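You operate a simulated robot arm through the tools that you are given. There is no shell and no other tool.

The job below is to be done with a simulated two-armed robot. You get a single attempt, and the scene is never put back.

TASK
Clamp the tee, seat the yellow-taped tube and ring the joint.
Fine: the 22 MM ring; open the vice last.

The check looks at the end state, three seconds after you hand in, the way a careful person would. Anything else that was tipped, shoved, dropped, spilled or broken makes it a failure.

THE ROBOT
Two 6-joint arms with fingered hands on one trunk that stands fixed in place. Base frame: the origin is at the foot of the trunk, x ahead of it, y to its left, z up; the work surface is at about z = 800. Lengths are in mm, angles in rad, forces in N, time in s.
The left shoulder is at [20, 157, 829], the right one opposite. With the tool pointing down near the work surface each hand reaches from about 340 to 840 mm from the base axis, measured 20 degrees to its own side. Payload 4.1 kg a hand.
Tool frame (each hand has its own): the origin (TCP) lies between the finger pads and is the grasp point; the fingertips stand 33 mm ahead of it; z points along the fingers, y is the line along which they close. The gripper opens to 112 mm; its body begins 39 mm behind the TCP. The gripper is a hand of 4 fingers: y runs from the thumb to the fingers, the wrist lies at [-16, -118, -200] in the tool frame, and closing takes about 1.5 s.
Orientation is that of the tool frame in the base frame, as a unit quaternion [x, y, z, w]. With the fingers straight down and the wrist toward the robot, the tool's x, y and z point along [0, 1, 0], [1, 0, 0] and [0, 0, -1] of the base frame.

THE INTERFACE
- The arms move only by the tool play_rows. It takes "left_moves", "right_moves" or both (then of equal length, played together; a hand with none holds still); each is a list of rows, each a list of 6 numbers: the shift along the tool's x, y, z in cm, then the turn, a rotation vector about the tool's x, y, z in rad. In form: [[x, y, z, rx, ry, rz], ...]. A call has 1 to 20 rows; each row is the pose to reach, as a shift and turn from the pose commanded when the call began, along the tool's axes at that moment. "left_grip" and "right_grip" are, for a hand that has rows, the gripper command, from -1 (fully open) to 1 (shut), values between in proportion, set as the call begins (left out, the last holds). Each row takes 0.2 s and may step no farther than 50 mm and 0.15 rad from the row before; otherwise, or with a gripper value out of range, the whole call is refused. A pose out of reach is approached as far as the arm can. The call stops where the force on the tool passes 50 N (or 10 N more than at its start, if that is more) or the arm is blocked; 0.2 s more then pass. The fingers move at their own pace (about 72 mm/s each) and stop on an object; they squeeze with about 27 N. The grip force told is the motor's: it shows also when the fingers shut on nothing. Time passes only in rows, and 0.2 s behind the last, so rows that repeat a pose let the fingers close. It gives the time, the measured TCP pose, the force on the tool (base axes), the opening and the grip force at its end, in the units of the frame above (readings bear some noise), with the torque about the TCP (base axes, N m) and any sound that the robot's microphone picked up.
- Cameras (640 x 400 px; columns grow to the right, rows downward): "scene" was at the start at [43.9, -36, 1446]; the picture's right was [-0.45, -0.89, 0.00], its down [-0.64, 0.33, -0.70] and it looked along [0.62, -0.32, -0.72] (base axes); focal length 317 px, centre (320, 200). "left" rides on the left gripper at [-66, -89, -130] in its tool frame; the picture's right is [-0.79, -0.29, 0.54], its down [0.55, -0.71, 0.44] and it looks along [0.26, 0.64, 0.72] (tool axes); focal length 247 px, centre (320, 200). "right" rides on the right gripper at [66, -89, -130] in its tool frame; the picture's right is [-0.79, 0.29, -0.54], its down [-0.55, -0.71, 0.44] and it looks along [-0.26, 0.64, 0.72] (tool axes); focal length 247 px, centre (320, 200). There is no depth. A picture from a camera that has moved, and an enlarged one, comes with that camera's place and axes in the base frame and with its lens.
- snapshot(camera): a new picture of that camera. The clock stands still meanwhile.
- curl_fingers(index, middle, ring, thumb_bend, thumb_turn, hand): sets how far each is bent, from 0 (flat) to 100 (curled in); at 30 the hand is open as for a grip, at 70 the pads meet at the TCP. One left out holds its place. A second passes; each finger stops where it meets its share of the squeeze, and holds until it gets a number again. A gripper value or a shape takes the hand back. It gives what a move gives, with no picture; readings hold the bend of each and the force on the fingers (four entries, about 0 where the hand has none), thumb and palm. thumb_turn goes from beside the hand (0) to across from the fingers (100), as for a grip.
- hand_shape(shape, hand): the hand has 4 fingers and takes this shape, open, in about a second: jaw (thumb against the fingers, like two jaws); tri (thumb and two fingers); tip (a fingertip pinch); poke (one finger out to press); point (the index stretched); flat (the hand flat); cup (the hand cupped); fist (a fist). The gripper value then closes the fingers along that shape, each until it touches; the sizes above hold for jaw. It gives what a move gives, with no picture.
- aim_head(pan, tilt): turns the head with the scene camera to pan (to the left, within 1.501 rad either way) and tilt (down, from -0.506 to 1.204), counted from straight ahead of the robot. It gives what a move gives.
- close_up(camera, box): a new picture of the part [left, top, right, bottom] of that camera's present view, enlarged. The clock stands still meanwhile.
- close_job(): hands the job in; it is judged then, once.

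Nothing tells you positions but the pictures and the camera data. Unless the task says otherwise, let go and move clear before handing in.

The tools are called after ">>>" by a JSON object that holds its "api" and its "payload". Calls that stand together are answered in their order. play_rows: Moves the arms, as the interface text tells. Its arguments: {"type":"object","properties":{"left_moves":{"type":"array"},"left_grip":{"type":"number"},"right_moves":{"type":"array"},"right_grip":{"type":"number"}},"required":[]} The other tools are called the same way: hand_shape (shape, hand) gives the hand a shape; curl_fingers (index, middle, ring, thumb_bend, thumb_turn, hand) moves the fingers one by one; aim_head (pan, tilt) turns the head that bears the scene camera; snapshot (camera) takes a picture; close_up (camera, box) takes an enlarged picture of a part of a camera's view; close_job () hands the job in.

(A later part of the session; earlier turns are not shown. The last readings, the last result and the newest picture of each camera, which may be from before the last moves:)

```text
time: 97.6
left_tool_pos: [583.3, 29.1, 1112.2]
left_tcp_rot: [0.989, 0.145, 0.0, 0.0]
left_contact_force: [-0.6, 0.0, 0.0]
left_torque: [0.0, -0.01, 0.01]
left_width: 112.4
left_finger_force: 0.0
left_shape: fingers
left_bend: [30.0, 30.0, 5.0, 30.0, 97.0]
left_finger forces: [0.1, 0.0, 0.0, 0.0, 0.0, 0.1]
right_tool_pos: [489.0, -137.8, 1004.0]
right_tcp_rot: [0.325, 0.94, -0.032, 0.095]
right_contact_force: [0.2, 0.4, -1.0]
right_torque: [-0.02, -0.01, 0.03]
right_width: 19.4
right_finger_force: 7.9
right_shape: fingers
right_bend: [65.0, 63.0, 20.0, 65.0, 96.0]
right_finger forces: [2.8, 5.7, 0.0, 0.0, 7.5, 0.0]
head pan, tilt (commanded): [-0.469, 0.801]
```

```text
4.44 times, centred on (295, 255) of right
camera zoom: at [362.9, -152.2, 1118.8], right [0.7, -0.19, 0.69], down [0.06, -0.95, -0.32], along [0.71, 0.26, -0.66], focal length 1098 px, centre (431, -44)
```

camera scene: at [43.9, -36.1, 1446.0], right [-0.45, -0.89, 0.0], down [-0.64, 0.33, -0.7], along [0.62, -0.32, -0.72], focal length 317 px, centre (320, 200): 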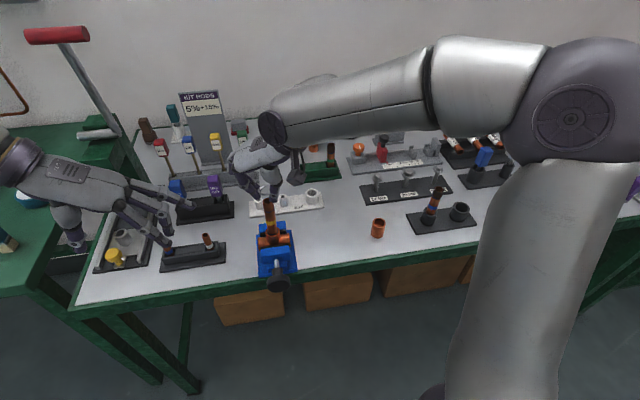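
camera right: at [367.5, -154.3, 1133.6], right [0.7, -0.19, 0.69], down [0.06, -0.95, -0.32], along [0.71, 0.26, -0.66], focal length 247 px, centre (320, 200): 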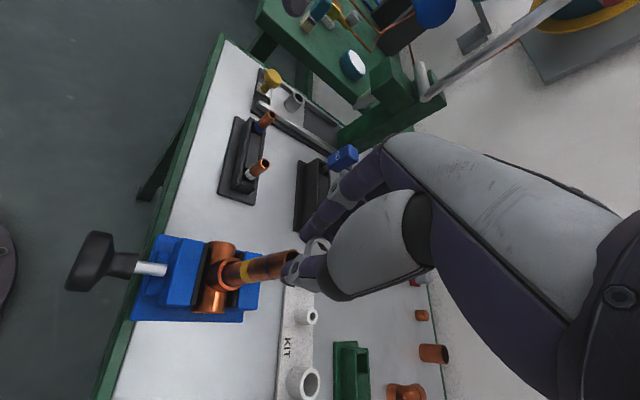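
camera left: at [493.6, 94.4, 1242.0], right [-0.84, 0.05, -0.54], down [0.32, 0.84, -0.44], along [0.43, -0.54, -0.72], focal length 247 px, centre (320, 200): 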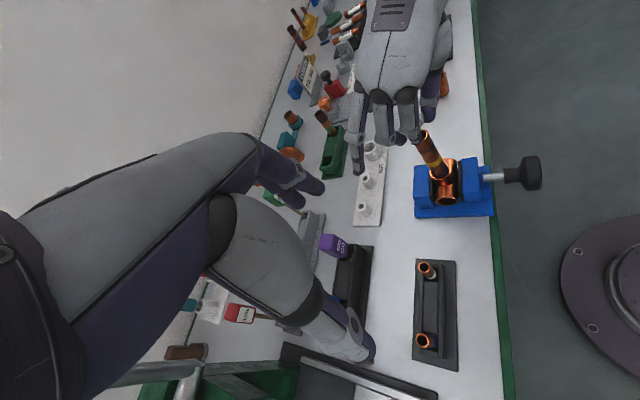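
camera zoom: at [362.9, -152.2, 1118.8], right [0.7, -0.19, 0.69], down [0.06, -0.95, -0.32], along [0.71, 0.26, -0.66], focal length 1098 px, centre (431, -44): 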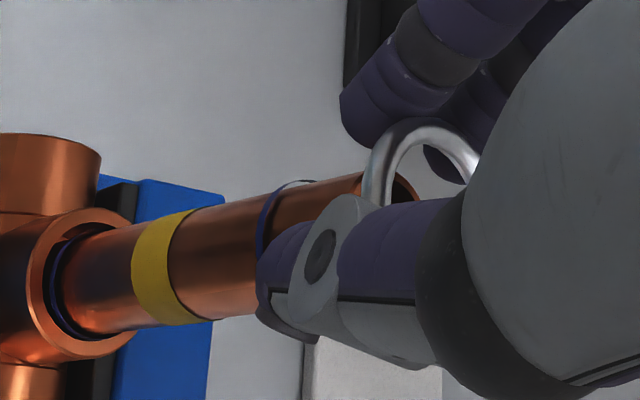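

>>> {"api": "close_up", "payload": {"camera": "left", "box": [405, 112, 445, 152]}}

>>> {"api": "close_up", "payload": {"camera": "left", "box": [415, 110, 475, 170]}}

```text
10.00 times, centred on (425, 132) of left
camera zoom: at [493.6, 94.6, 1241.8], right [-0.84, 0.05, -0.54], down [0.33, 0.84, -0.44], along [0.43, -0.54, -0.72], focal length 2470 px, centre (-730, 880)
```

zoom: 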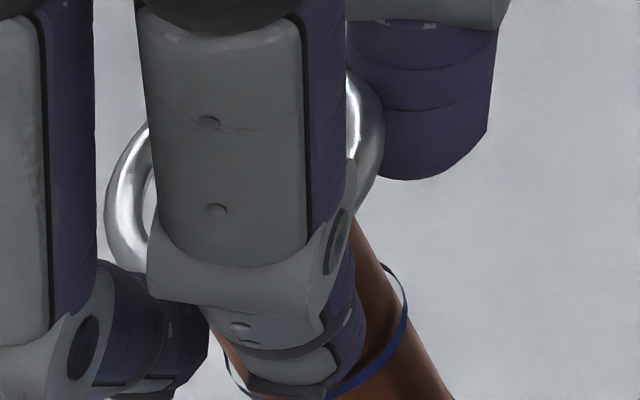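

```text
6.67 times, centred on (445, 140) of left
camera zoom: at [493.6, 94.6, 1241.8], right [-0.84, 0.05, -0.54], down [0.33, 0.84, -0.44], along [0.43, -0.54, -0.72], focal length 1646 px, centre (-513, 600)
```

zoom: 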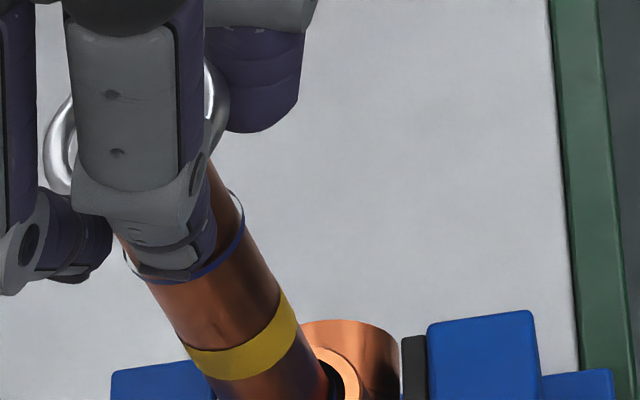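

>>> {"api": "play_rows", "payload": {"right_moves": [[-0.1, 0.07, 0.02, 0, 0, 0], [-0.2, 0.14, 0.04, 0, 0, 0], [-0.2, 0.14, 0.04, 0, 0, 0]]}}

>>> {"api": "close_up", "payload": {"camera": "left", "box": [405, 112, 445, 152]}}

>>> {"api": "close_up", "payload": {"camera": "scene", "box": [256, 183, 296, 213]}}

```text
time: 98.4
left_tool_pos: [582.3, 30.1, 1111.2]
left_tcp_rot: [0.989, 0.145, 0.001, -0.001]
left_contact_force: [-0.7, -0.6, 0.0]
left_torque: [-0.01, 0.05, 0.0]
left_width: 112.6
left_finger_force: 0.0
left_shape: fingers
left_bend: [30.0, 30.0, 5.0, 30.0, 97.0]
left_finger forces: [0.1, 0.1, 0.0, 0.0, 0.1, 0.1]
right_tool_pos: [491.8, -138.3, 1004.8]
right_tcp_rot: [0.324, 0.941, -0.033, 0.094]
right_contact_force: [0.5, 0.0, 0.2]
right_torque: [0.01, 0.0, 0.03]
right_width: 19.3
right_finger_force: 8.1
right_shape: fingers
right_bend: [65.0, 63.0, 20.0, 65.0, 96.0]
right_finger forces: [2.8, 5.7, 0.0, 0.1, 7.4, 0.1]
head pan, tilt (commanded): [-0.469, 0.801]
```

```text
10.00 times, centred on (425, 132) of left
camera zoom: at [493.6, 94.6, 1241.8], right [-0.84, 0.05, -0.54], down [0.33, 0.84, -0.44], along [0.43, -0.54, -0.72], focal length 2470 px, centre (-730, 880)
```

zoom: 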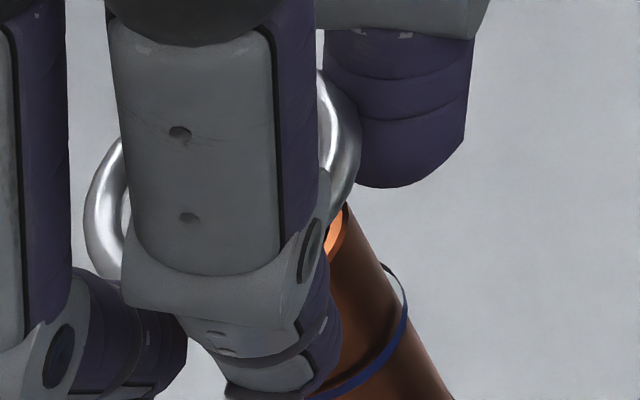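

```text
13.33 times, centred on (276, 198) of scene
camera zoom: at [43.8, -36.0, 1446.0], right [-0.45, -0.89, 0.0], down [-0.64, 0.33, -0.7], along [0.62, -0.32, -0.72], focal length 4227 px, centre (907, 227)
```

zoom: 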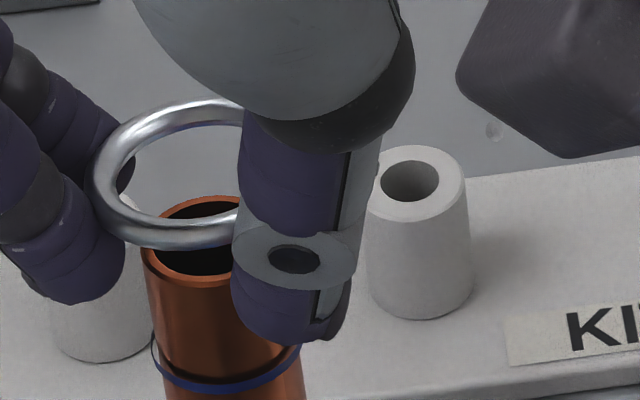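

>>> {"api": "play_rows", "payload": {"right_moves": [[0.087, -0.007, 0.29, 0, 0, 0], [0.174, -0.014, 0.58, 0, 0, 0], [0.26, -0.02, 0.87, 0, 0, 0], [0.29, -0.023, 0.96, 0, 0, 0], [0.29, -0.023, 0.96, 0, 0, 0]]}}

>>> {"api": "close_up", "payload": {"camera": "left", "box": [405, 112, 445, 152]}}

>>> {"api": "close_up", "payload": {"camera": "scene", "box": [256, 183, 296, 213]}}

```text
time: 99.6
left_tool_pos: [582.3, 30.1, 1110.7]
left_tcp_rot: [0.989, 0.145, 0.001, 0.0]
left_contact_force: [0.5, -0.3, -0.5]
left_torque: [-0.02, -0.01, -0.01]
left_width: 112.4
left_finger_force: 0.1
left_shape: fingers
left_bend: [30.0, 30.0, 5.0, 30.0, 97.0]
left_finger forces: [0.1, 0.1, 0.0, 0.1, 0.1, 0.0]
right_tool_pos: [491.3, -138.4, 995.4]
right_tcp_rot: [0.324, 0.94, -0.033, 0.096]
right_contact_force: [0.0, 0.1, 0.5]
right_torque: [0.03, -0.03, 0.01]
right_width: 19.4
right_finger_force: 7.5
right_shape: fingers
right_bend: [65.0, 63.0, 20.0, 65.0, 96.0]
right_finger forces: [2.8, 5.6, 0.0, 0.0, 7.4, 0.0]
head pan, tilt (commanded): [-0.469, 0.801]
```

```text
10.00 times, centred on (425, 132) of left
camera zoom: at [493.6, 94.6, 1241.8], right [-0.84, 0.05, -0.54], down [0.33, 0.84, -0.44], along [0.43, -0.54, -0.72], focal length 2470 px, centre (-730, 880)
```

zoom: 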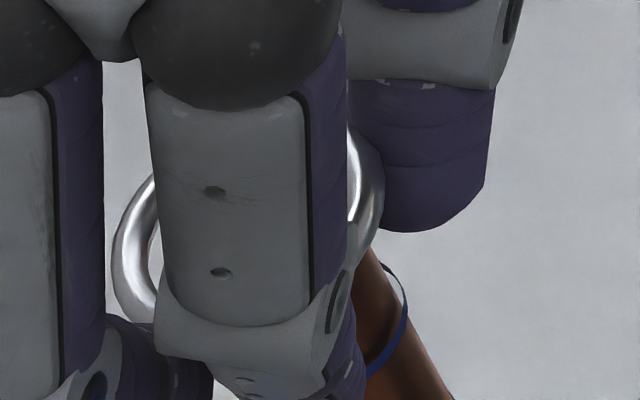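

```text
13.33 times, centred on (276, 198) of scene
camera zoom: at [43.9, -36.0, 1446.0], right [-0.45, -0.89, 0.0], down [-0.64, 0.33, -0.7], along [0.62, -0.32, -0.72], focal length 4227 px, centre (907, 227)
```

zoom: 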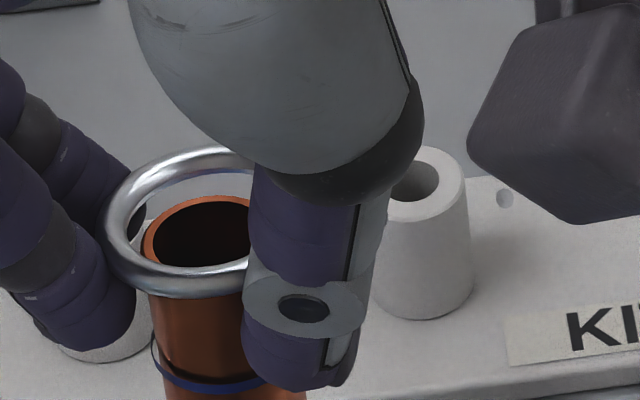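

>>> {"api": "play_rows", "payload": {"right_moves": [[0.03, 0.06, 0, 0, 0, 0], [0.12, 0.053, 0.29, 0, 0, 0], [0.21, 0.046, 0.58, 0, 0, 0], [0.21, 0.046, 0.58, 0, 0, 0]]}}

>>> {"api": "close_up", "payload": {"camera": "left", "box": [405, 117, 445, 157]}}

>>> {"api": "close_up", "payload": {"camera": "scene", "box": [256, 188, 296, 218]}}

```text
time: 100.6
left_tool_pos: [581.7, 29.4, 1112.6]
left_tcp_rot: [0.989, 0.146, 0.0, 0.0]
left_contact_force: [-0.7, -0.5, 1.2]
left_torque: [0.03, -0.01, 0.02]
left_width: 112.4
left_finger_force: 0.1
left_shape: fingers
left_bend: [30.0, 30.0, 5.0, 30.0, 97.0]
left_finger forces: [0.0, 0.0, 0.0, 0.0, 0.0, 0.0]
right_tool_pos: [490.3, -136.7, 988.7]
right_tcp_rot: [0.324, 0.941, -0.033, 0.093]
right_contact_force: [0.0, 0.4, -0.3]
right_torque: [-0.01, -0.01, -0.01]
right_width: 19.6
right_finger_force: 7.7
right_shape: fingers
right_bend: [65.0, 63.0, 20.0, 65.0, 96.0]
right_finger forces: [2.7, 5.5, 0.0, 0.0, 7.5, 0.0]
head pan, tilt (commanded): [-0.469, 0.801]
```

```text
10.00 times, centred on (425, 137) of left
camera zoom: at [493.6, 94.6, 1241.8], right [-0.84, 0.05, -0.54], down [0.33, 0.84, -0.44], along [0.43, -0.54, -0.72], focal length 2470 px, centre (-730, 830)
```

zoom: 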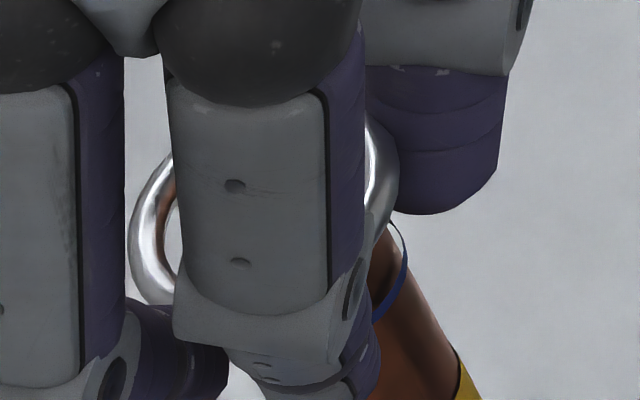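

```text
13.33 times, centred on (276, 203) of scene
camera zoom: at [43.8, -36.0, 1446.0], right [-0.45, -0.89, 0.0], down [-0.64, 0.33, -0.7], along [0.62, -0.32, -0.72], focal length 4227 px, centre (907, 160)
```

zoom: 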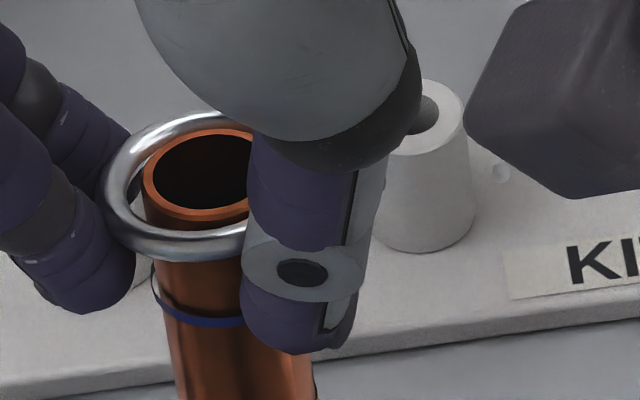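

The ring has gone over the tube's end without touching. I'll keep lowering along the tube axis in small steps, watching the force.

>>> {"api": "play_rows", "payload": {"right_moves": [[0.116, -0.009, 0.385, 0, 0, 0], [0.232, -0.018, 0.77, 0, 0, 0], [0.348, -0.027, 1.154, 0, 0, 0], [0.435, -0.034, 1.443, 0, 0, 0], [0.435, -0.034, 1.443, 0, 0, 0]]}}

>>> {"api": "close_up", "payload": {"camera": "scene", "box": [250, 180, 306, 222]}}

>>> {"api": "close_up", "payload": {"camera": "left", "box": [395, 105, 475, 175]}}

```text
time: 101.8
left_tool_pos: [583.9, 28.7, 1109.6]
left_tcp_rot: [0.989, 0.145, 0.0, 0.001]
left_contact_force: [0.4, -0.2, -1.0]
left_torque: [-0.02, -0.03, -0.06]
left_width: 112.3
left_finger_force: 0.1
left_shape: fingers
left_bend: [30.0, 30.0, 5.0, 30.0, 97.0]
left_finger forces: [0.1, 0.0, 0.0, 0.0, 0.0, 0.0]
right_tool_pos: [490.3, -136.4, 974.6]
right_tcp_rot: [0.325, 0.94, -0.033, 0.094]
right_contact_force: [0.0, 0.1, -0.2]
right_torque: [-0.01, -0.04, 0.0]
right_width: 19.3
right_finger_force: 7.9
right_shape: fingers
right_bend: [65.0, 63.0, 20.0, 65.0, 96.0]
right_finger forces: [2.7, 5.6, 0.1, 0.0, 7.5, 0.0]
head pan, tilt (commanded): [-0.469, 0.801]
```

```text
9.52 times, centred on (278, 201) of scene
camera zoom: at [43.8, -36.0, 1446.0], right [-0.45, -0.89, 0.0], down [-0.64, 0.33, -0.7], along [0.62, -0.32, -0.72], focal length 3019 px, centre (720, 190)
```

zoom: 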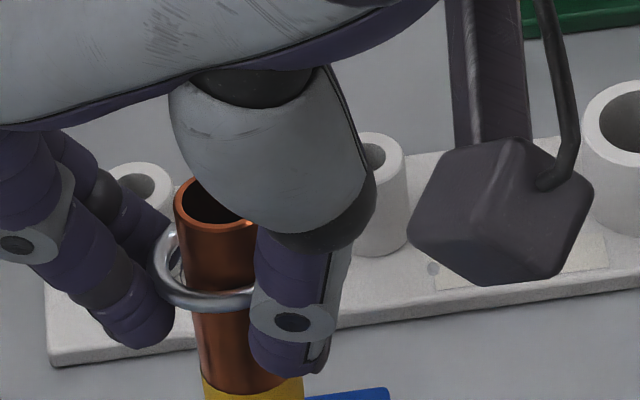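

```text
5.71 times, centred on (435, 140) of left
camera zoom: at [493.6, 94.6, 1241.8], right [-0.84, 0.05, -0.54], down [0.33, 0.84, -0.44], along [0.43, -0.54, -0.72], focal length 1411 px, centre (-337, 543)
```

zoom: 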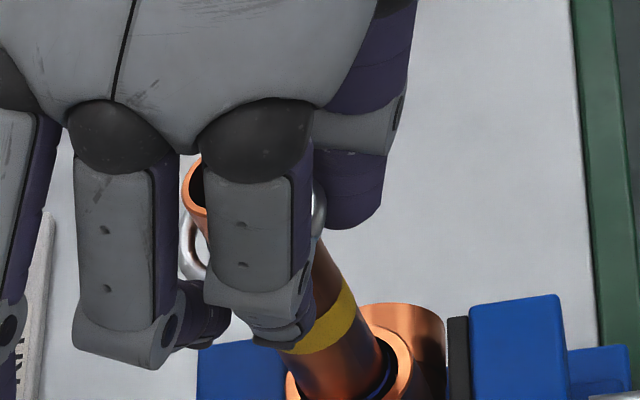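

>>> {"api": "play_rows", "payload": {"right_moves": [[0.087, -0.007, 0.289, 0, 0, 0], [0.174, -0.014, 0.577, 0, 0, 0], [0.261, -0.02, 0.866, 0, 0, 0], [0.348, -0.027, 1.154, 0, 0, 0], [0.348, -0.027, 1.154, 0, 0, 0]]}}

>>> {"api": "close_up", "payload": {"camera": "scene", "box": [250, 185, 306, 227]}}

>>> {"api": "close_up", "payload": {"camera": "left", "box": [395, 105, 475, 175]}}

```text
time: 103.0
left_tool_pos: [582.5, 28.3, 1111.0]
left_tcp_rot: [0.989, 0.145, 0.0, 0.0]
left_contact_force: [0.0, 0.3, 0.2]
left_torque: [-0.01, 0.02, -0.02]
left_width: 112.5
left_finger_force: 0.1
left_shape: fingers
left_bend: [30.0, 30.0, 5.0, 30.0, 97.0]
left_finger forces: [0.0, 0.0, 0.1, 0.1, 0.0, 0.0]
right_tool_pos: [488.7, -136.1, 961.4]
right_tcp_rot: [0.325, 0.94, -0.033, 0.095]
right_contact_force: [0.2, 0.4, 0.4]
right_torque: [0.0, 0.0, 0.0]
right_width: 19.3
right_finger_force: 7.8
right_shape: fingers
right_bend: [65.0, 63.0, 20.0, 65.0, 96.0]
right_finger forces: [2.6, 5.6, 0.0, 0.0, 7.5, 0.1]
head pan, tilt (commanded): [-0.469, 0.801]
```

```text
9.52 times, centred on (278, 206) of scene
camera zoom: at [43.8, -36.0, 1446.0], right [-0.45, -0.89, 0.0], down [-0.64, 0.33, -0.7], along [0.62, -0.32, -0.72], focal length 3019 px, centre (720, 143)
```

zoom: 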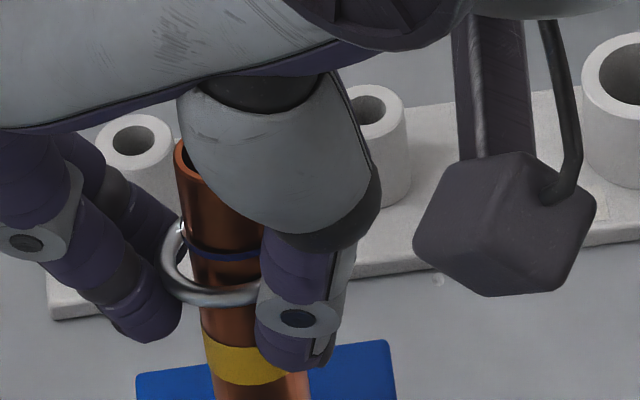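

```text
5.71 times, centred on (435, 140) of left
camera zoom: at [493.6, 94.6, 1241.8], right [-0.84, 0.05, -0.54], down [0.33, 0.84, -0.44], along [0.43, -0.54, -0.72], focal length 1411 px, centre (-337, 543)
```

zoom: 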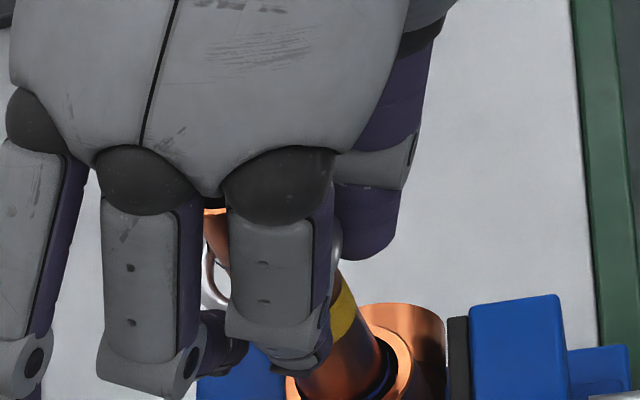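

>>> {"api": "play_rows", "payload": {"right_moves": [[0.087, -0.007, 0.289, 0, 0, 0], [0.174, -0.014, 0.577, 0, 0, 0], [0.261, -0.02, 0.866, 0, 0, 0], [0.348, -0.027, 1.154, 0, 0, 0], [0.348, -0.027, 1.154, 0, 0, 0]]}}

>>> {"api": "close_up", "payload": {"camera": "scene", "box": [250, 190, 306, 232]}}

>>> {"api": "close_up", "payload": {"camera": "left", "box": [395, 105, 475, 175]}}

```text
time: 104.2
left_tool_pos: [581.1, 29.1, 1112.1]
left_tcp_rot: [0.989, 0.145, 0.001, 0.001]
left_contact_force: [-0.2, -0.1, 0.9]
left_torque: [0.01, -0.01, -0.02]
left_width: 112.4
left_finger_force: 0.0
left_shape: fingers
left_bend: [30.0, 30.0, 5.0, 30.0, 97.0]
left_finger forces: [0.0, 0.0, 0.1, 0.0, 0.0, 0.0]
right_tool_pos: [487.6, -135.4, 949.0]
right_tcp_rot: [0.325, 0.94, -0.033, 0.093]
right_contact_force: [0.6, -0.1, 0.1]
right_torque: [0.0, -0.01, -0.01]
right_width: 19.2
right_finger_force: 8.1
right_shape: fingers
right_bend: [65.0, 63.0, 20.0, 65.0, 96.0]
right_finger forces: [2.7, 5.4, 0.0, 0.0, 7.5, 0.1]
head pan, tilt (commanded): [-0.469, 0.801]
```

```text
9.52 times, centred on (278, 211) of scene
camera zoom: at [43.8, -36.0, 1446.0], right [-0.45, -0.89, 0.0], down [-0.64, 0.33, -0.7], along [0.62, -0.32, -0.72], focal length 3019 px, centre (720, 95)
```

zoom: 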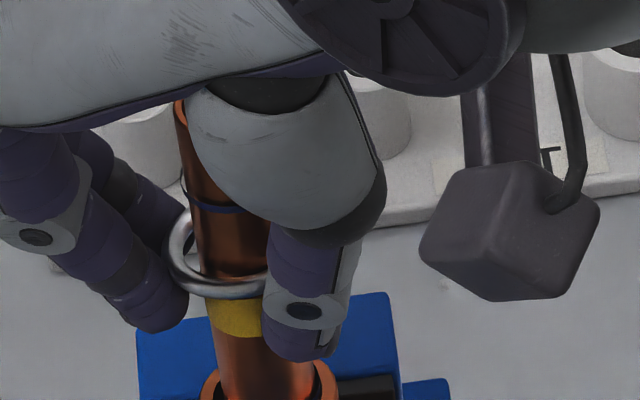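

```text
5.71 times, centred on (435, 140) of left
camera zoom: at [493.6, 94.6, 1241.8], right [-0.84, 0.05, -0.54], down [0.33, 0.84, -0.44], along [0.43, -0.54, -0.72], focal length 1411 px, centre (-337, 543)
```

zoom: 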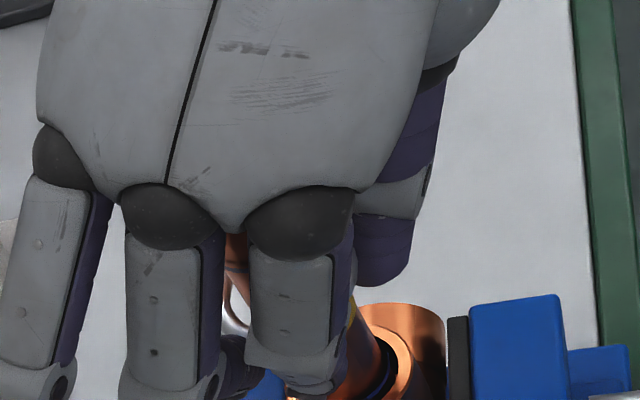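

>>> {"api": "play_rows", "payload": {"right_moves": [[0.087, -0.007, 0.289, 0, 0, 0], [0.174, -0.014, 0.577, 0, 0, 0], [0.232, -0.018, 0.77, 0, 0, 0], [0.232, -0.018, 0.77, 0, 0, 0]]}}

>>> {"api": "close_up", "payload": {"camera": "scene", "box": [250, 190, 306, 232]}}

```text
time: 105.2
left_tool_pos: [583.9, 28.4, 1110.9]
left_tcp_rot: [0.989, 0.145, 0.0, 0.0]
left_contact_force: [0.0, 0.9, 0.0]
left_torque: [0.01, 0.02, -0.01]
left_width: 112.6
left_finger_force: 0.0
left_shape: fingers
left_bend: [30.0, 30.0, 5.0, 30.0, 97.0]
left_finger forces: [0.0, 0.0, 0.0, 0.0, 0.0, 0.0]
right_tool_pos: [487.1, -134.9, 941.7]
right_tcp_rot: [0.325, 0.94, -0.032, 0.094]
right_contact_force: [0.1, 0.5, -1.1]
right_torque: [0.01, -0.01, -0.04]
right_width: 19.2
right_finger_force: 7.6
right_shape: fingers
right_bend: [65.0, 63.0, 20.0, 65.0, 96.0]
right_finger forces: [2.7, 5.5, 0.1, 0.0, 7.5, 0.0]
head pan, tilt (commanded): [-0.469, 0.801]
```

```text
9.52 times, centred on (278, 211) of scene
camera zoom: at [43.9, -36.0, 1446.0], right [-0.45, -0.89, 0.0], down [-0.64, 0.33, -0.7], along [0.62, -0.32, -0.72], focal length 3019 px, centre (720, 95)
```

zoom: 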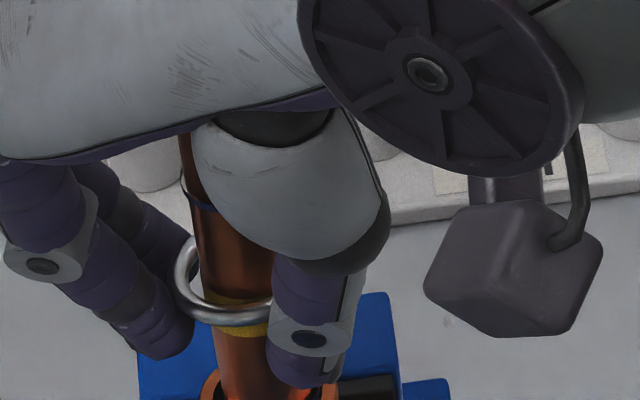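

>>> {"api": "curl_fingers", "payload": {"hand": "right", "index": 58, "middle": 57, "thumb_bend": 58}}

>>> {"api": "close_up", "payload": {"camera": "scene", "box": [250, 195, 306, 237]}}

>>> {"api": "curl_fingers", "payload": {"hand": "right", "index": 42, "middle": 42, "thumb_bend": 42}}

>>> {"api": "close_up", "payload": {"camera": "scene", "box": [250, 195, 306, 237]}}

>>> {"api": "close_up", "payload": {"camera": "left", "box": [395, 105, 475, 175]}}

```text
time: 106.2
left_tool_pos: [582.0, 30.1, 1112.2]
left_tcp_rot: [0.989, 0.145, 0.0, 0.0]
left_contact_force: [1.6, 0.6, 1.3]
left_torque: [-0.01, 0.0, 0.0]
left_width: 112.7
left_finger_force: 0.0
left_shape: fingers
left_bend: [30.0, 30.0, 5.0, 30.0, 97.0]
left_finger forces: [0.0, 0.0, 0.0, 0.0, 0.0, 0.1]
right_tool_pos: [486.9, -135.6, 941.4]
right_tcp_rot: [0.325, 0.94, -0.032, 0.095]
right_contact_force: [0.8, 0.4, -0.4]
right_torque: [-0.01, 0.0, 0.02]
right_width: 37.5
right_finger_force: 0.0
right_shape: fingers
right_bend: [57.0, 56.0, 20.0, 57.0, 97.0]
right_finger forces: [0.0, 0.0, 0.0, 0.0, 0.0, 0.1]
head pan, tilt (commanded): [-0.469, 0.801]
```

```text
9.52 times, centred on (278, 216) of scene
camera zoom: at [43.9, -36.0, 1446.0], right [-0.45, -0.89, 0.0], down [-0.64, 0.33, -0.7], along [0.62, -0.32, -0.72], focal length 3019 px, centre (720, 48)
```

zoom: 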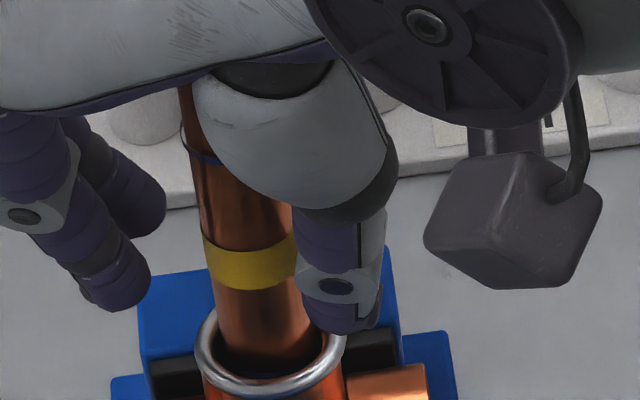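

```text
time: 107.2
left_tool_pos: [581.3, 28.4, 1111.1]
left_tcp_rot: [0.989, 0.146, 0.0, 0.0]
left_contact_force: [-0.6, -0.3, -0.4]
left_torque: [0.0, -0.01, -0.02]
left_width: 112.5
left_finger_force: 0.0
left_shape: fingers
left_bend: [30.0, 30.0, 5.0, 30.0, 97.0]
left_finger forces: [0.1, 0.0, 0.0, 0.0, 0.0, 0.0]
right_tool_pos: [486.9, -135.6, 940.8]
right_tcp_rot: [0.325, 0.94, -0.033, 0.094]
right_contact_force: [-0.2, 0.2, 1.1]
right_torque: [0.01, 0.01, -0.01]
right_width: 79.5
right_finger_force: 0.0
right_shape: fingers
right_bend: [42.0, 42.0, 20.0, 42.0, 97.0]
right_finger forces: [0.1, 0.1, 0.0, 0.0, 0.1, 0.1]
head pan, tilt (commanded): [-0.469, 0.801]
```

```text
9.52 times, centred on (278, 216) of scene
camera zoom: at [43.9, -36.0, 1446.0], right [-0.45, -0.89, 0.0], down [-0.64, 0.33, -0.7], along [0.62, -0.32, -0.72], focal length 3019 px, centre (720, 48)
```

zoom: 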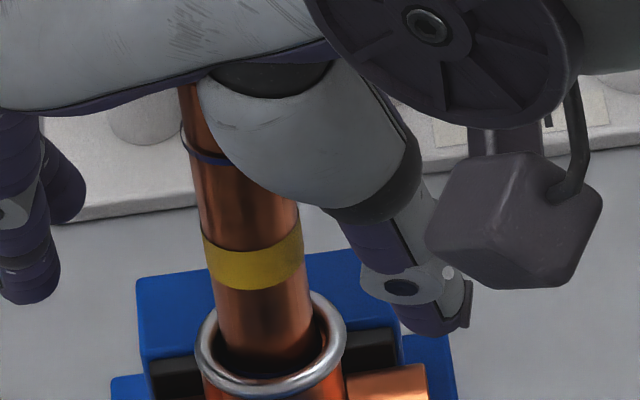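

```text
5.71 times, centred on (435, 140) of left
camera zoom: at [493.6, 94.6, 1241.8], right [-0.84, 0.05, -0.54], down [0.33, 0.84, -0.44], along [0.43, -0.54, -0.72], focal length 1411 px, centre (-337, 543)
```

zoom: 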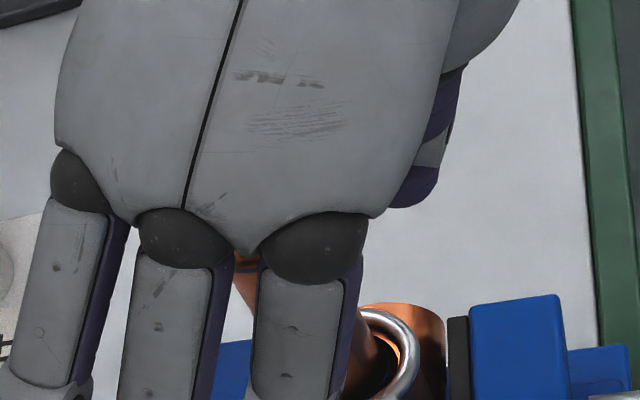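

The ring slid down and now sits on the tee's rim around the tube. I'll open the right hand wider and lift it straight off the tube.

>>> {"api": "play_rows", "payload": {"right_moves": [[-0.58, 0.05, -1.92, 0, 0, 0], [-1.16, 0.09, -3.85, 0, 0, 0], [-1.74, 0.14, -5.77, 0, 0, 0], [-2.32, 0.18, -7.7, 0, 0, 0], [-2.9, 0.23, -9.62, 0, 0, 0], [-3.5, 0.28, -12.5, 0, 0, 0], [-3.5, 0.28, -12.5, 0, 0, 0]]}}

>>> {"api": "close_up", "payload": {"camera": "scene", "box": [235, 180, 325, 260]}}

>>> {"api": "close_up", "payload": {"camera": "left", "box": [380, 110, 520, 230]}}

```text
time: 108.8
left_tool_pos: [582.6, 29.0, 1111.2]
left_tcp_rot: [0.989, 0.145, 0.0, 0.0]
left_contact_force: [0.1, 0.0, -0.5]
left_torque: [0.0, 0.01, -0.01]
left_width: 112.4
left_finger_force: 0.0
left_shape: fingers
left_bend: [30.0, 30.0, 5.0, 30.0, 97.0]
left_finger forces: [0.0, 0.0, 0.0, 0.0, 0.0, 0.1]
right_tool_pos: [494.0, -139.9, 1072.3]
right_tcp_rot: [0.325, 0.941, -0.032, 0.095]
right_contact_force: [-0.2, 0.3, 0.5]
right_torque: [0.03, 0.0, 0.0]
right_width: 79.4
right_finger_force: 0.0
right_shape: fingers
right_bend: [42.0, 42.0, 20.0, 42.0, 97.0]
right_finger forces: [0.0, 0.1, 0.1, 0.0, 0.0, 0.0]
head pan, tilt (commanded): [-0.469, 0.801]
```

```text
5.00 times, centred on (280, 220) of scene
camera zoom: at [43.9, -36.0, 1446.0], right [-0.45, -0.89, 0.0], down [-0.64, 0.33, -0.7], along [0.62, -0.32, -0.72], focal length 1585 px, centre (520, 100)
```

zoom: 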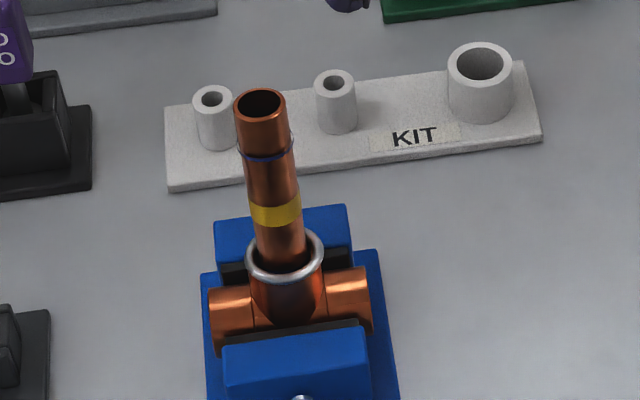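

```text
3.33 times, centred on (450, 170) of left
camera zoom: at [493.6, 94.6, 1241.8], right [-0.84, 0.05, -0.54], down [0.33, 0.84, -0.44], along [0.43, -0.54, -0.72], focal length 823 px, centre (-113, 300)
```

zoom: 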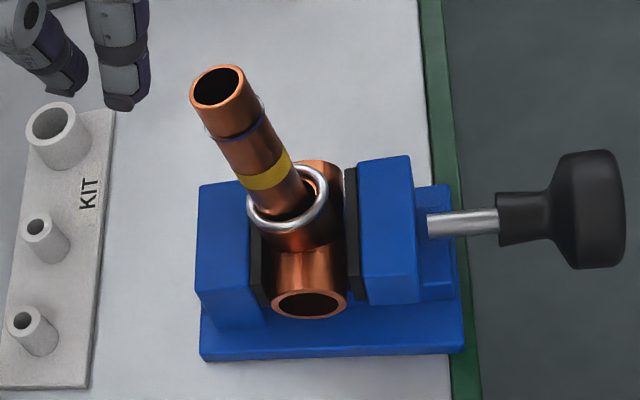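

Ring, tube and tee are all in place. I'll park the right hand well to the right, then bring the left hand back to the knob to open the vice.

>>> {"api": "play_rows", "payload": {"right_moves": [[0, 0, -3, 0, 0, 0], [-3.0, -4.1, -3.2, 0, 0, 0], [-5.9, -8.3, -3.2, 0, 0, 0], [-8.9, -12.4, -3.2, 0, 0, 0], [-11.8, -16.6, -3.0, 0, 0, 0], [-14.8, -20.7, -2.8, 0, 0, 0], [-17.7, -24.8, -2.5, 0, 0, 0], [-17.7, -24.8, -2.5, 0, 0, 0]]}}

>>> {"api": "play_rows", "payload": {"left_moves": [[-4.0, 0, 0, 0, 0, 0.118], [-8.0, 0, 0, 0, 0, 0.236], [-12.0, 0, 0, 0, 0, 0.354], [-15.0, 0.5, 2, 0, 0, 0.472], [-17.0, 1.0, 6, 0, 0, 0.59], [-17.0, 1.0, 10, 0, 0, 0.59], [-17.0, 1.0, 14, 0, 0, 0.59], [-17.0, 1.0, 14, 0, 0, 0.59]]}}

>>> {"api": "snapshot", "payload": {"camera": "scene"}}

```text
refused: row 2 steps farther than a row can; nothing moved
```

```text
time: 109.6
left_tool_pos: [492.6, 5.7, 1114.4]
left_tcp_rot: [1.0, 0.007, 0.013, 0.001]
left_contact_force: [6.0, 4.5, 3.8]
left_torque: [-0.27, -0.11, 0.83]
left_width: 112.5
left_finger_force: 0.1
left_shape: fingers
left_bend: [30.0, 30.0, 6.0, 30.0, 97.0]
left_finger forces: [0.1, 0.0, 0.1, 0.0, 0.1, 0.0]
right_tool_pos: [487.1, -140.6, 1066.6]
right_tcp_rot: [0.319, 0.943, -0.042, 0.086]
right_contact_force: [-6.1, -4.0, -2.8]
right_torque: [0.09, -0.2, 0.07]
right_width: 79.3
right_finger_force: 0.0
right_shape: fingers
right_bend: [42.0, 44.0, 20.0, 42.0, 97.0]
right_finger forces: [0.0, 0.0, 0.0, 0.1, 0.0, 0.1]
head pan, tilt (commanded): [-0.469, 0.801]
stopped in row 3 (right hand): the force on the tool passed its limit at 73 N (the readings are from after the stop); the commanded pose is now the measured one
```

```text
taken
camera scene: at [44.0, -36.1, 1446.0], right [-0.45, -0.89, 0.0], down [-0.64, 0.33, -0.7], along [0.62, -0.32, -0.72], focal length 317 px, centre (320, 200)
```

scene: 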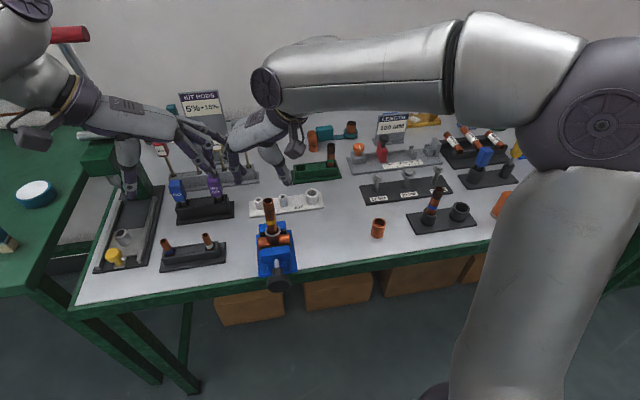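

The right-hand move was refused, so the left hand brushed the right hand's fingers when it moved. I'll back the left hand straight away and check that the assembly is undisturbed.

>>> {"api": "play_rows", "payload": {"left_moves": [[0, -1.5, 0, 0, 0, 0], [0, -4, 0, 0, 0, 0], [0, -7, 0, 0, 0, 0], [0, -7, 0, 0, 0, 0]]}}

>>> {"api": "close_up", "payload": {"camera": "scene", "box": [235, 180, 325, 260]}}

>>> {"api": "close_up", "payload": {"camera": "scene", "box": [160, 80, 340, 200]}}

```text
time: 110.6
left_tool_pos: [490.9, 72.9, 1114.3]
left_tcp_rot: [1.0, 0.004, 0.013, 0.001]
left_contact_force: [-0.5, 0.3, 0.7]
left_torque: [0.04, 0.0, 0.01]
left_width: 112.2
left_finger_force: 0.0
left_shape: fingers
left_bend: [30.0, 30.0, 5.0, 30.0, 97.0]
left_finger forces: [0.0, 0.1, 0.1, 0.0, 0.0, 0.0]
right_tool_pos: [487.8, -139.8, 1067.0]
right_tcp_rot: [0.32, 0.943, -0.04, 0.086]
right_contact_force: [-0.2, 0.0, 0.4]
right_torque: [0.0, 0.0, 0.0]
right_width: 79.9
right_finger_force: 0.1
right_shape: fingers
right_bend: [42.0, 42.0, 20.0, 42.0, 97.0]
right_finger forces: [0.1, 0.1, 0.0, 0.0, 0.0, 0.0]
head pan, tilt (commanded): [-0.469, 0.801]
```

```text
5.00 times, centred on (280, 220) of scene
camera zoom: at [43.9, -36.1, 1446.0], right [-0.45, -0.89, 0.0], down [-0.64, 0.33, -0.7], along [0.62, -0.32, -0.72], focal length 1585 px, centre (520, 100)
```

zoom: 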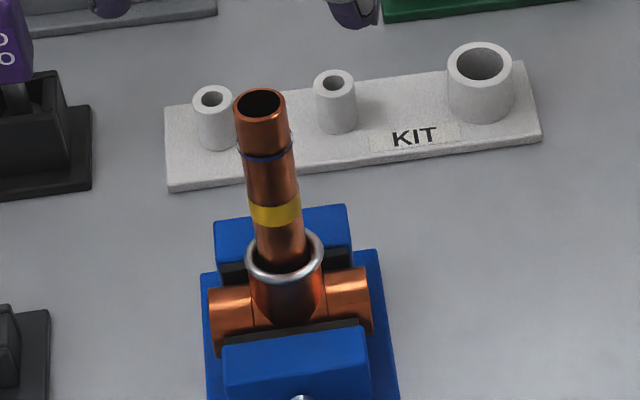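

```text
3.33 times, centred on (250, 140) of scene
camera zoom: at [43.9, -36.1, 1446.0], right [-0.45, -0.89, 0.0], down [-0.64, 0.33, -0.7], along [0.62, -0.32, -0.72], focal length 1057 px, centre (553, 400)
```

zoom: 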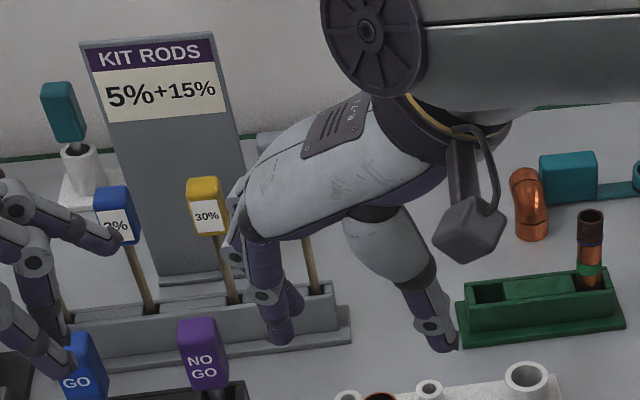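

>>> {"api": "play_rows", "payload": {"right_moves": [[0, 0, -3, 0, 0, 0], [-2.5, -3.5, -3, 0, 0, 0], [-5.0, -7.0, -3, 0, 0, 0], [-7.6, -10.6, -3, 0, 0, 0], [-10.1, -14.2, -3, 0, 0, 0], [-12.6, -17.7, -3, 0, 0, 0], [-15.2, -21.3, -3, 0, 0, 0], [-17.7, -24.8, -3, 0, 0, 0], [-17.7, -24.8, -3, 0, 0, 0]]}}

>>> {"api": "snapshot", "payload": {"camera": "scene"}}

>>> {"api": "snapshot", "payload": {"camera": "left"}}

```text
time: 112.6
left_tool_pos: [491.4, 73.8, 1115.5]
left_tcp_rot: [1.0, 0.004, 0.012, 0.002]
left_contact_force: [-0.1, 1.4, 0.6]
left_torque: [-0.05, 0.01, 0.0]
left_width: 112.6
left_finger_force: 0.0
left_shape: fingers
left_bend: [30.0, 30.0, 5.0, 30.0, 97.0]
left_finger forces: [0.0, 0.1, 0.0, 0.0, 0.1, 0.0]
right_tool_pos: [472.7, -437.3, 1133.5]
right_tcp_rot: [0.319, 0.943, -0.04, 0.086]
right_contact_force: [0.5, 0.4, -0.6]
right_torque: [0.03, -0.01, -0.02]
right_width: 79.7
right_finger_force: 0.1
right_shape: fingers
right_bend: [42.0, 42.0, 20.0, 42.0, 97.0]
right_finger forces: [0.0, 0.0, 0.0, 0.0, 0.1, 0.1]
head pan, tilt (commanded): [-0.469, 0.801]
```

```text
taken
camera scene: at [43.8, -35.9, 1446.0], right [-0.45, -0.89, 0.0], down [-0.64, 0.33, -0.7], along [0.62, -0.32, -0.72], focal length 317 px, centre (320, 200)
```

scene: 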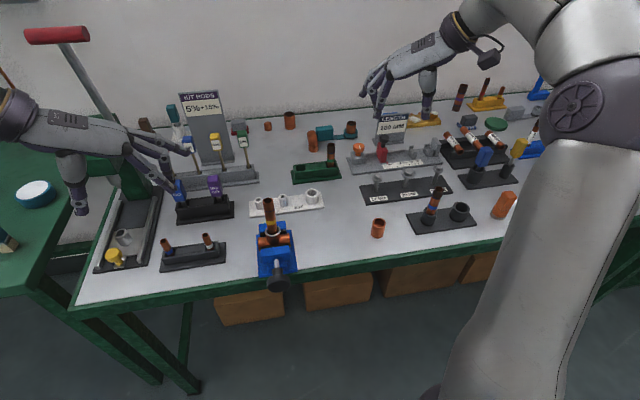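

```text
taken
camera left: at [420.6, 162.0, 1243.2], right [-0.78, 0.28, -0.56], down [0.56, 0.71, -0.42], along [0.28, -0.64, -0.71], focal length 247 px, centre (320, 200)
```

left: 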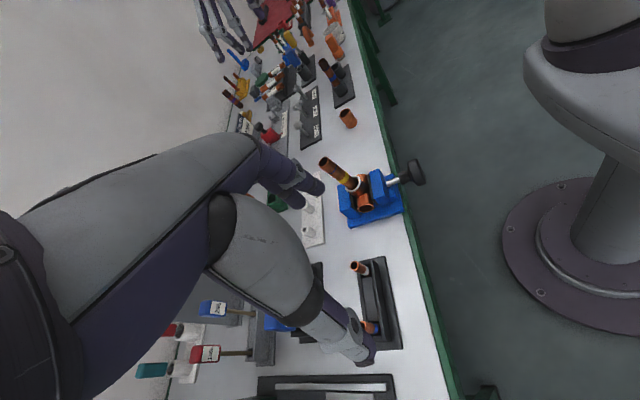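

>>> {"api": "play_rows", "payload": {"left_moves": [[-1.6, 1.3, 2.4, 0, -0.005, 0.061], [-3.2, 2.6, 4.9, 0, -0.01, 0.122], [-4.8, 3.9, 7.4, 0, -0.015, 0.182], [-6.4, 5.2, 9.9, 0, -0.02, 0.243], [-7.9, 6.5, 12.3, 0, -0.024, 0.304], [-7.9, 6.5, 12.3, 0, -0.024, 0.304]]}}

>>> {"api": "snapshot", "payload": {"camera": "scene"}}

```text
time: 114.0
left_tool_pos: [414.9, 7.1, 987.8]
left_tcp_rot: [0.989, -0.149, 0.001, -0.002]
left_contact_force: [0.5, 0.2, -0.7]
left_torque: [-0.03, 0.03, 0.01]
left_width: 112.6
left_finger_force: 0.1
left_shape: fingers
left_bend: [30.0, 30.0, 5.0, 30.0, 97.0]
left_finger forces: [0.0, 0.0, 0.1, 0.1, 0.0, 0.0]
right_tool_pos: [473.4, -436.2, 1134.5]
right_tcp_rot: [0.319, 0.943, -0.04, 0.087]
right_contact_force: [-0.9, 0.9, -0.1]
right_torque: [0.03, -0.02, 0.02]
right_width: 79.6
right_finger_force: 0.0
right_shape: fingers
right_bend: [42.0, 42.0, 20.0, 42.0, 97.0]
right_finger forces: [0.0, 0.0, 0.0, 0.1, 0.0, 0.0]
head pan, tilt (commanded): [-0.469, 0.801]
```

```text
taken
camera scene: at [43.8, -35.9, 1446.0], right [-0.45, -0.89, 0.0], down [-0.64, 0.33, -0.7], along [0.62, -0.32, -0.72], focal length 317 px, centre (320, 200)
```

scene: 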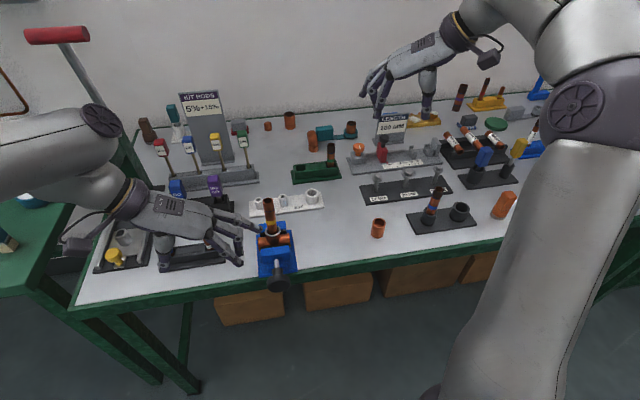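

>>> {"api": "play_rows", "payload": {"left_moves": [[0, 4, 0.8, 0, 0, 0], [0, 8, 1.6, 0, 0, 0], [0, 12.1, 2.5, 0, 0, 0], [0, 12.1, 5.5, 0, 0, 0], [0, 12.1, 9, 0, 0, 0], [0, 12.1, 12, 0, 0, 0], [0, 12.1, 13.9, 0, 0, 0], [0, 12.1, 13.9, 0, 0, 0]]}}

>>> {"api": "close_up", "payload": {"camera": "scene", "box": [210, 190, 350, 310]}}

>>> {"api": "close_up", "payload": {"camera": "left", "box": [140, 150, 400, 400]}}

```text
time: 115.8
left_tool_pos: [380.8, -106.8, 850.3]
left_tcp_rot: [0.989, -0.146, 0.001, 0.0]
left_contact_force: [0.1, 0.2, 0.0]
left_torque: [0.0, -0.02, 0.02]
left_width: 112.6
left_finger_force: 0.0
left_shape: fingers
left_bend: [30.0, 30.0, 5.0, 30.0, 97.0]
left_finger forces: [0.0, 0.0, 0.2, 0.1, 0.1, 0.0]
right_tool_pos: [474.1, -437.1, 1134.8]
right_tcp_rot: [0.319, 0.943, -0.04, 0.088]
right_contact_force: [0.6, 0.0, -0.7]
right_torque: [-0.04, -0.01, -0.01]
right_width: 79.7
right_finger_force: 0.1
right_shape: fingers
right_bend: [42.0, 42.0, 20.0, 42.0, 97.0]
right_finger forces: [0.1, 0.1, 0.0, 0.0, 0.0, 0.0]
head pan, tilt (commanded): [-0.469, 0.801]
```

```text
3.33 times, centred on (280, 250) of scene
camera zoom: at [43.8, -36.0, 1446.0], right [-0.45, -0.89, 0.0], down [-0.64, 0.33, -0.7], along [0.62, -0.32, -0.72], focal length 1057 px, centre (453, 33)
```

zoom: 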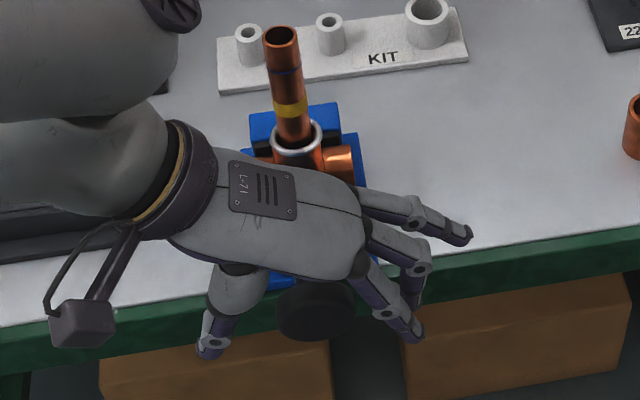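

```text
1.60 times, centred on (270, 275) of left
camera zoom: at [344.0, -4.1, 980.4], right [-0.67, 0.51, -0.54], down [0.74, 0.52, -0.43], along [0.06, -0.69, -0.72], focal length 395 px, centre (400, 80)
```

zoom: 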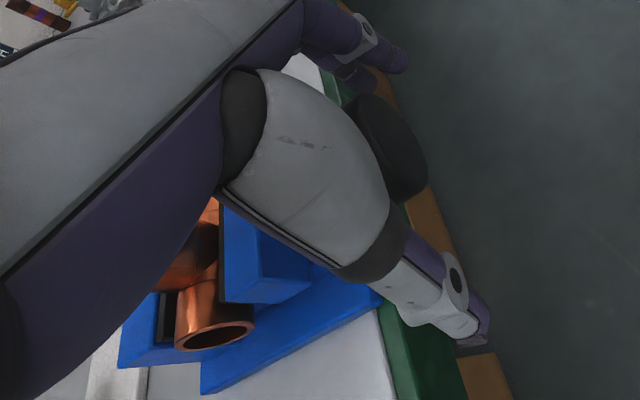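

>>> {"api": "play_rows", "payload": {"left_moves": [[-0.1, 0.1, 0.1, 0.1, 0, 0], [-0.1, 0.15, 0.2, 0.2, 0, 0], [-0.1, 0.15, 0.2, 0.32, 0, 0], [-0.1, 0.15, 0.2, 0.44, 0, 0], [-0.1, 0.15, 0.2, 0.56, 0, 0], [-0.1, 0.15, 0.2, 0.7, 0, 0], [-0.1, 0.15, 0.2, 0.7, 0, 0]]}}

>>> {"api": "snapshot", "payload": {"camera": "scene"}}

>>> {"api": "close_up", "payload": {"camera": "left", "box": [140, 150, 400, 400]}}

```text
time: 117.4
left_tool_pos: [380.7, -109.5, 849.4]
left_tcp_rot: [0.929, -0.138, 0.051, -0.341]
left_contact_force: [-0.1, -0.3, 0.6]
left_torque: [-0.03, -0.04, -0.01]
left_width: 112.8
left_finger_force: 0.1
left_shape: fingers
left_bend: [30.0, 30.0, 5.0, 30.0, 97.0]
left_finger forces: [0.1, 0.0, 0.2, 0.1, 0.0, 0.1]
right_tool_pos: [473.7, -436.6, 1134.7]
right_tcp_rot: [0.32, 0.943, -0.04, 0.087]
right_contact_force: [0.6, -0.3, 0.5]
right_torque: [0.05, 0.01, 0.01]
right_width: 79.6
right_finger_force: 0.1
right_shape: fingers
right_bend: [42.0, 42.0, 20.0, 42.0, 97.0]
right_finger forces: [0.1, 0.0, 0.0, 0.1, 0.0, 0.1]
head pan, tilt (commanded): [-0.469, 0.801]
```

```text
taken
camera scene: at [43.8, -35.9, 1446.0], right [-0.45, -0.89, 0.0], down [-0.64, 0.33, -0.7], along [0.62, -0.32, -0.72], focal length 317 px, centre (320, 200)
```

scene: 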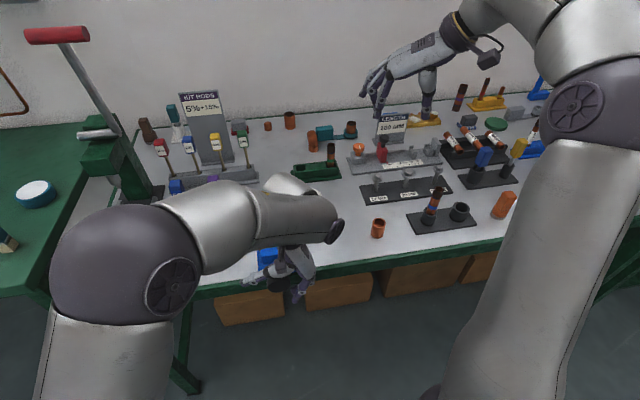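

```text
1.60 times, centred on (270, 275) of left
camera zoom: at [311.9, -105.7, 1006.2], right [-0.59, 0.77, -0.23], down [0.77, 0.63, 0.13], along [0.24, -0.1, -0.97], focal length 395 px, centre (400, 80)
```

zoom: 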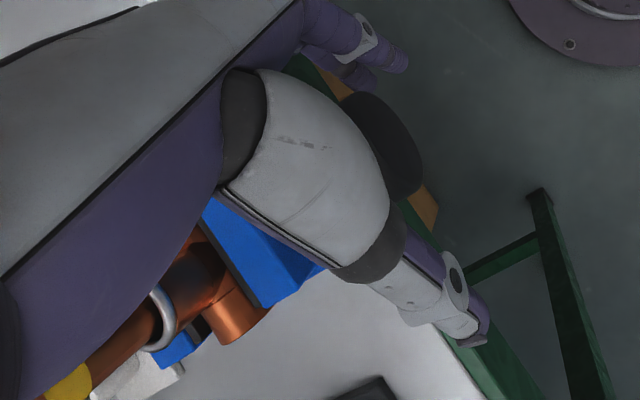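

>>> {"api": "curl_fingers", "payload": {"hand": "left", "index": 72, "middle": 72, "thumb_bend": 72}}

>>> {"api": "play_rows", "payload": {"left_moves": [[0, 0, 0, -0.08, 0, 0], [0, 0, 0, -0.16, 0, 0], [0, 0, 0, -0.24, 0, 0], [0, 0, 0, -0.32, 0, 0]]}}

>>> {"api": "close_up", "payload": {"camera": "left", "box": [140, 150, 400, 400]}}

```text
time: 118.4
left_tool_pos: [379.8, -110.9, 847.1]
left_tcp_rot: [0.929, -0.139, 0.051, -0.34]
left_contact_force: [-2.0, -3.1, -14.9]
left_torque: [0.05, 0.1, -0.15]
left_width: 29.5
left_finger_force: 21.1
left_shape: fingers
left_bend: [54.0, 62.0, 5.0, 65.0, 97.0]
left_finger forces: [14.5, 13.2, 0.0, 0.0, 13.6, 0.0]
right_tool_pos: [474.2, -437.6, 1133.3]
right_tcp_rot: [0.319, 0.943, -0.039, 0.086]
right_contact_force: [-0.2, -0.6, 0.4]
right_torque: [-0.02, -0.01, 0.0]
right_width: 79.6
right_finger_force: 0.0
right_shape: fingers
right_bend: [42.0, 42.0, 20.0, 42.0, 97.0]
right_finger forces: [0.0, 0.0, 0.1, 0.0, 0.0, 0.0]
head pan, tilt (commanded): [-0.469, 0.801]
```

```text
time: 119.4
left_tool_pos: [379.2, -108.7, 847.8]
left_tcp_rot: [0.971, -0.145, 0.028, -0.188]
left_contact_force: [1.0, 0.2, -22.0]
left_torque: [0.09, -0.03, -0.12]
left_width: 28.9
left_finger_force: 20.6
left_shape: fingers
left_bend: [54.0, 62.0, 5.0, 65.0, 97.0]
left_finger forces: [13.1, 14.1, 0.0, 0.1, 14.7, 0.0]
right_tool_pos: [473.6, -435.7, 1134.7]
right_tcp_rot: [0.319, 0.943, -0.039, 0.087]
right_contact_force: [-0.1, -0.4, 0.5]
right_torque: [0.03, 0.0, 0.03]
right_width: 79.7
right_finger_force: 0.0
right_shape: fingers
right_bend: [42.0, 42.0, 20.0, 42.0, 97.0]
right_finger forces: [0.0, 0.0, 0.0, 0.1, 0.0, 0.1]
head pan, tilt (commanded): [-0.469, 0.801]
```

```text
1.60 times, centred on (270, 275) of left
camera zoom: at [326.5, -57.2, 1002.5], right [-0.62, 0.68, -0.39], down [0.77, 0.62, -0.14], along [0.15, -0.39, -0.91], focal length 395 px, centre (400, 80)
```

zoom: 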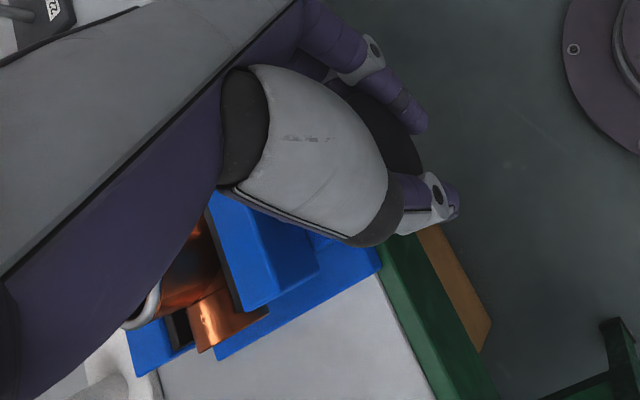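

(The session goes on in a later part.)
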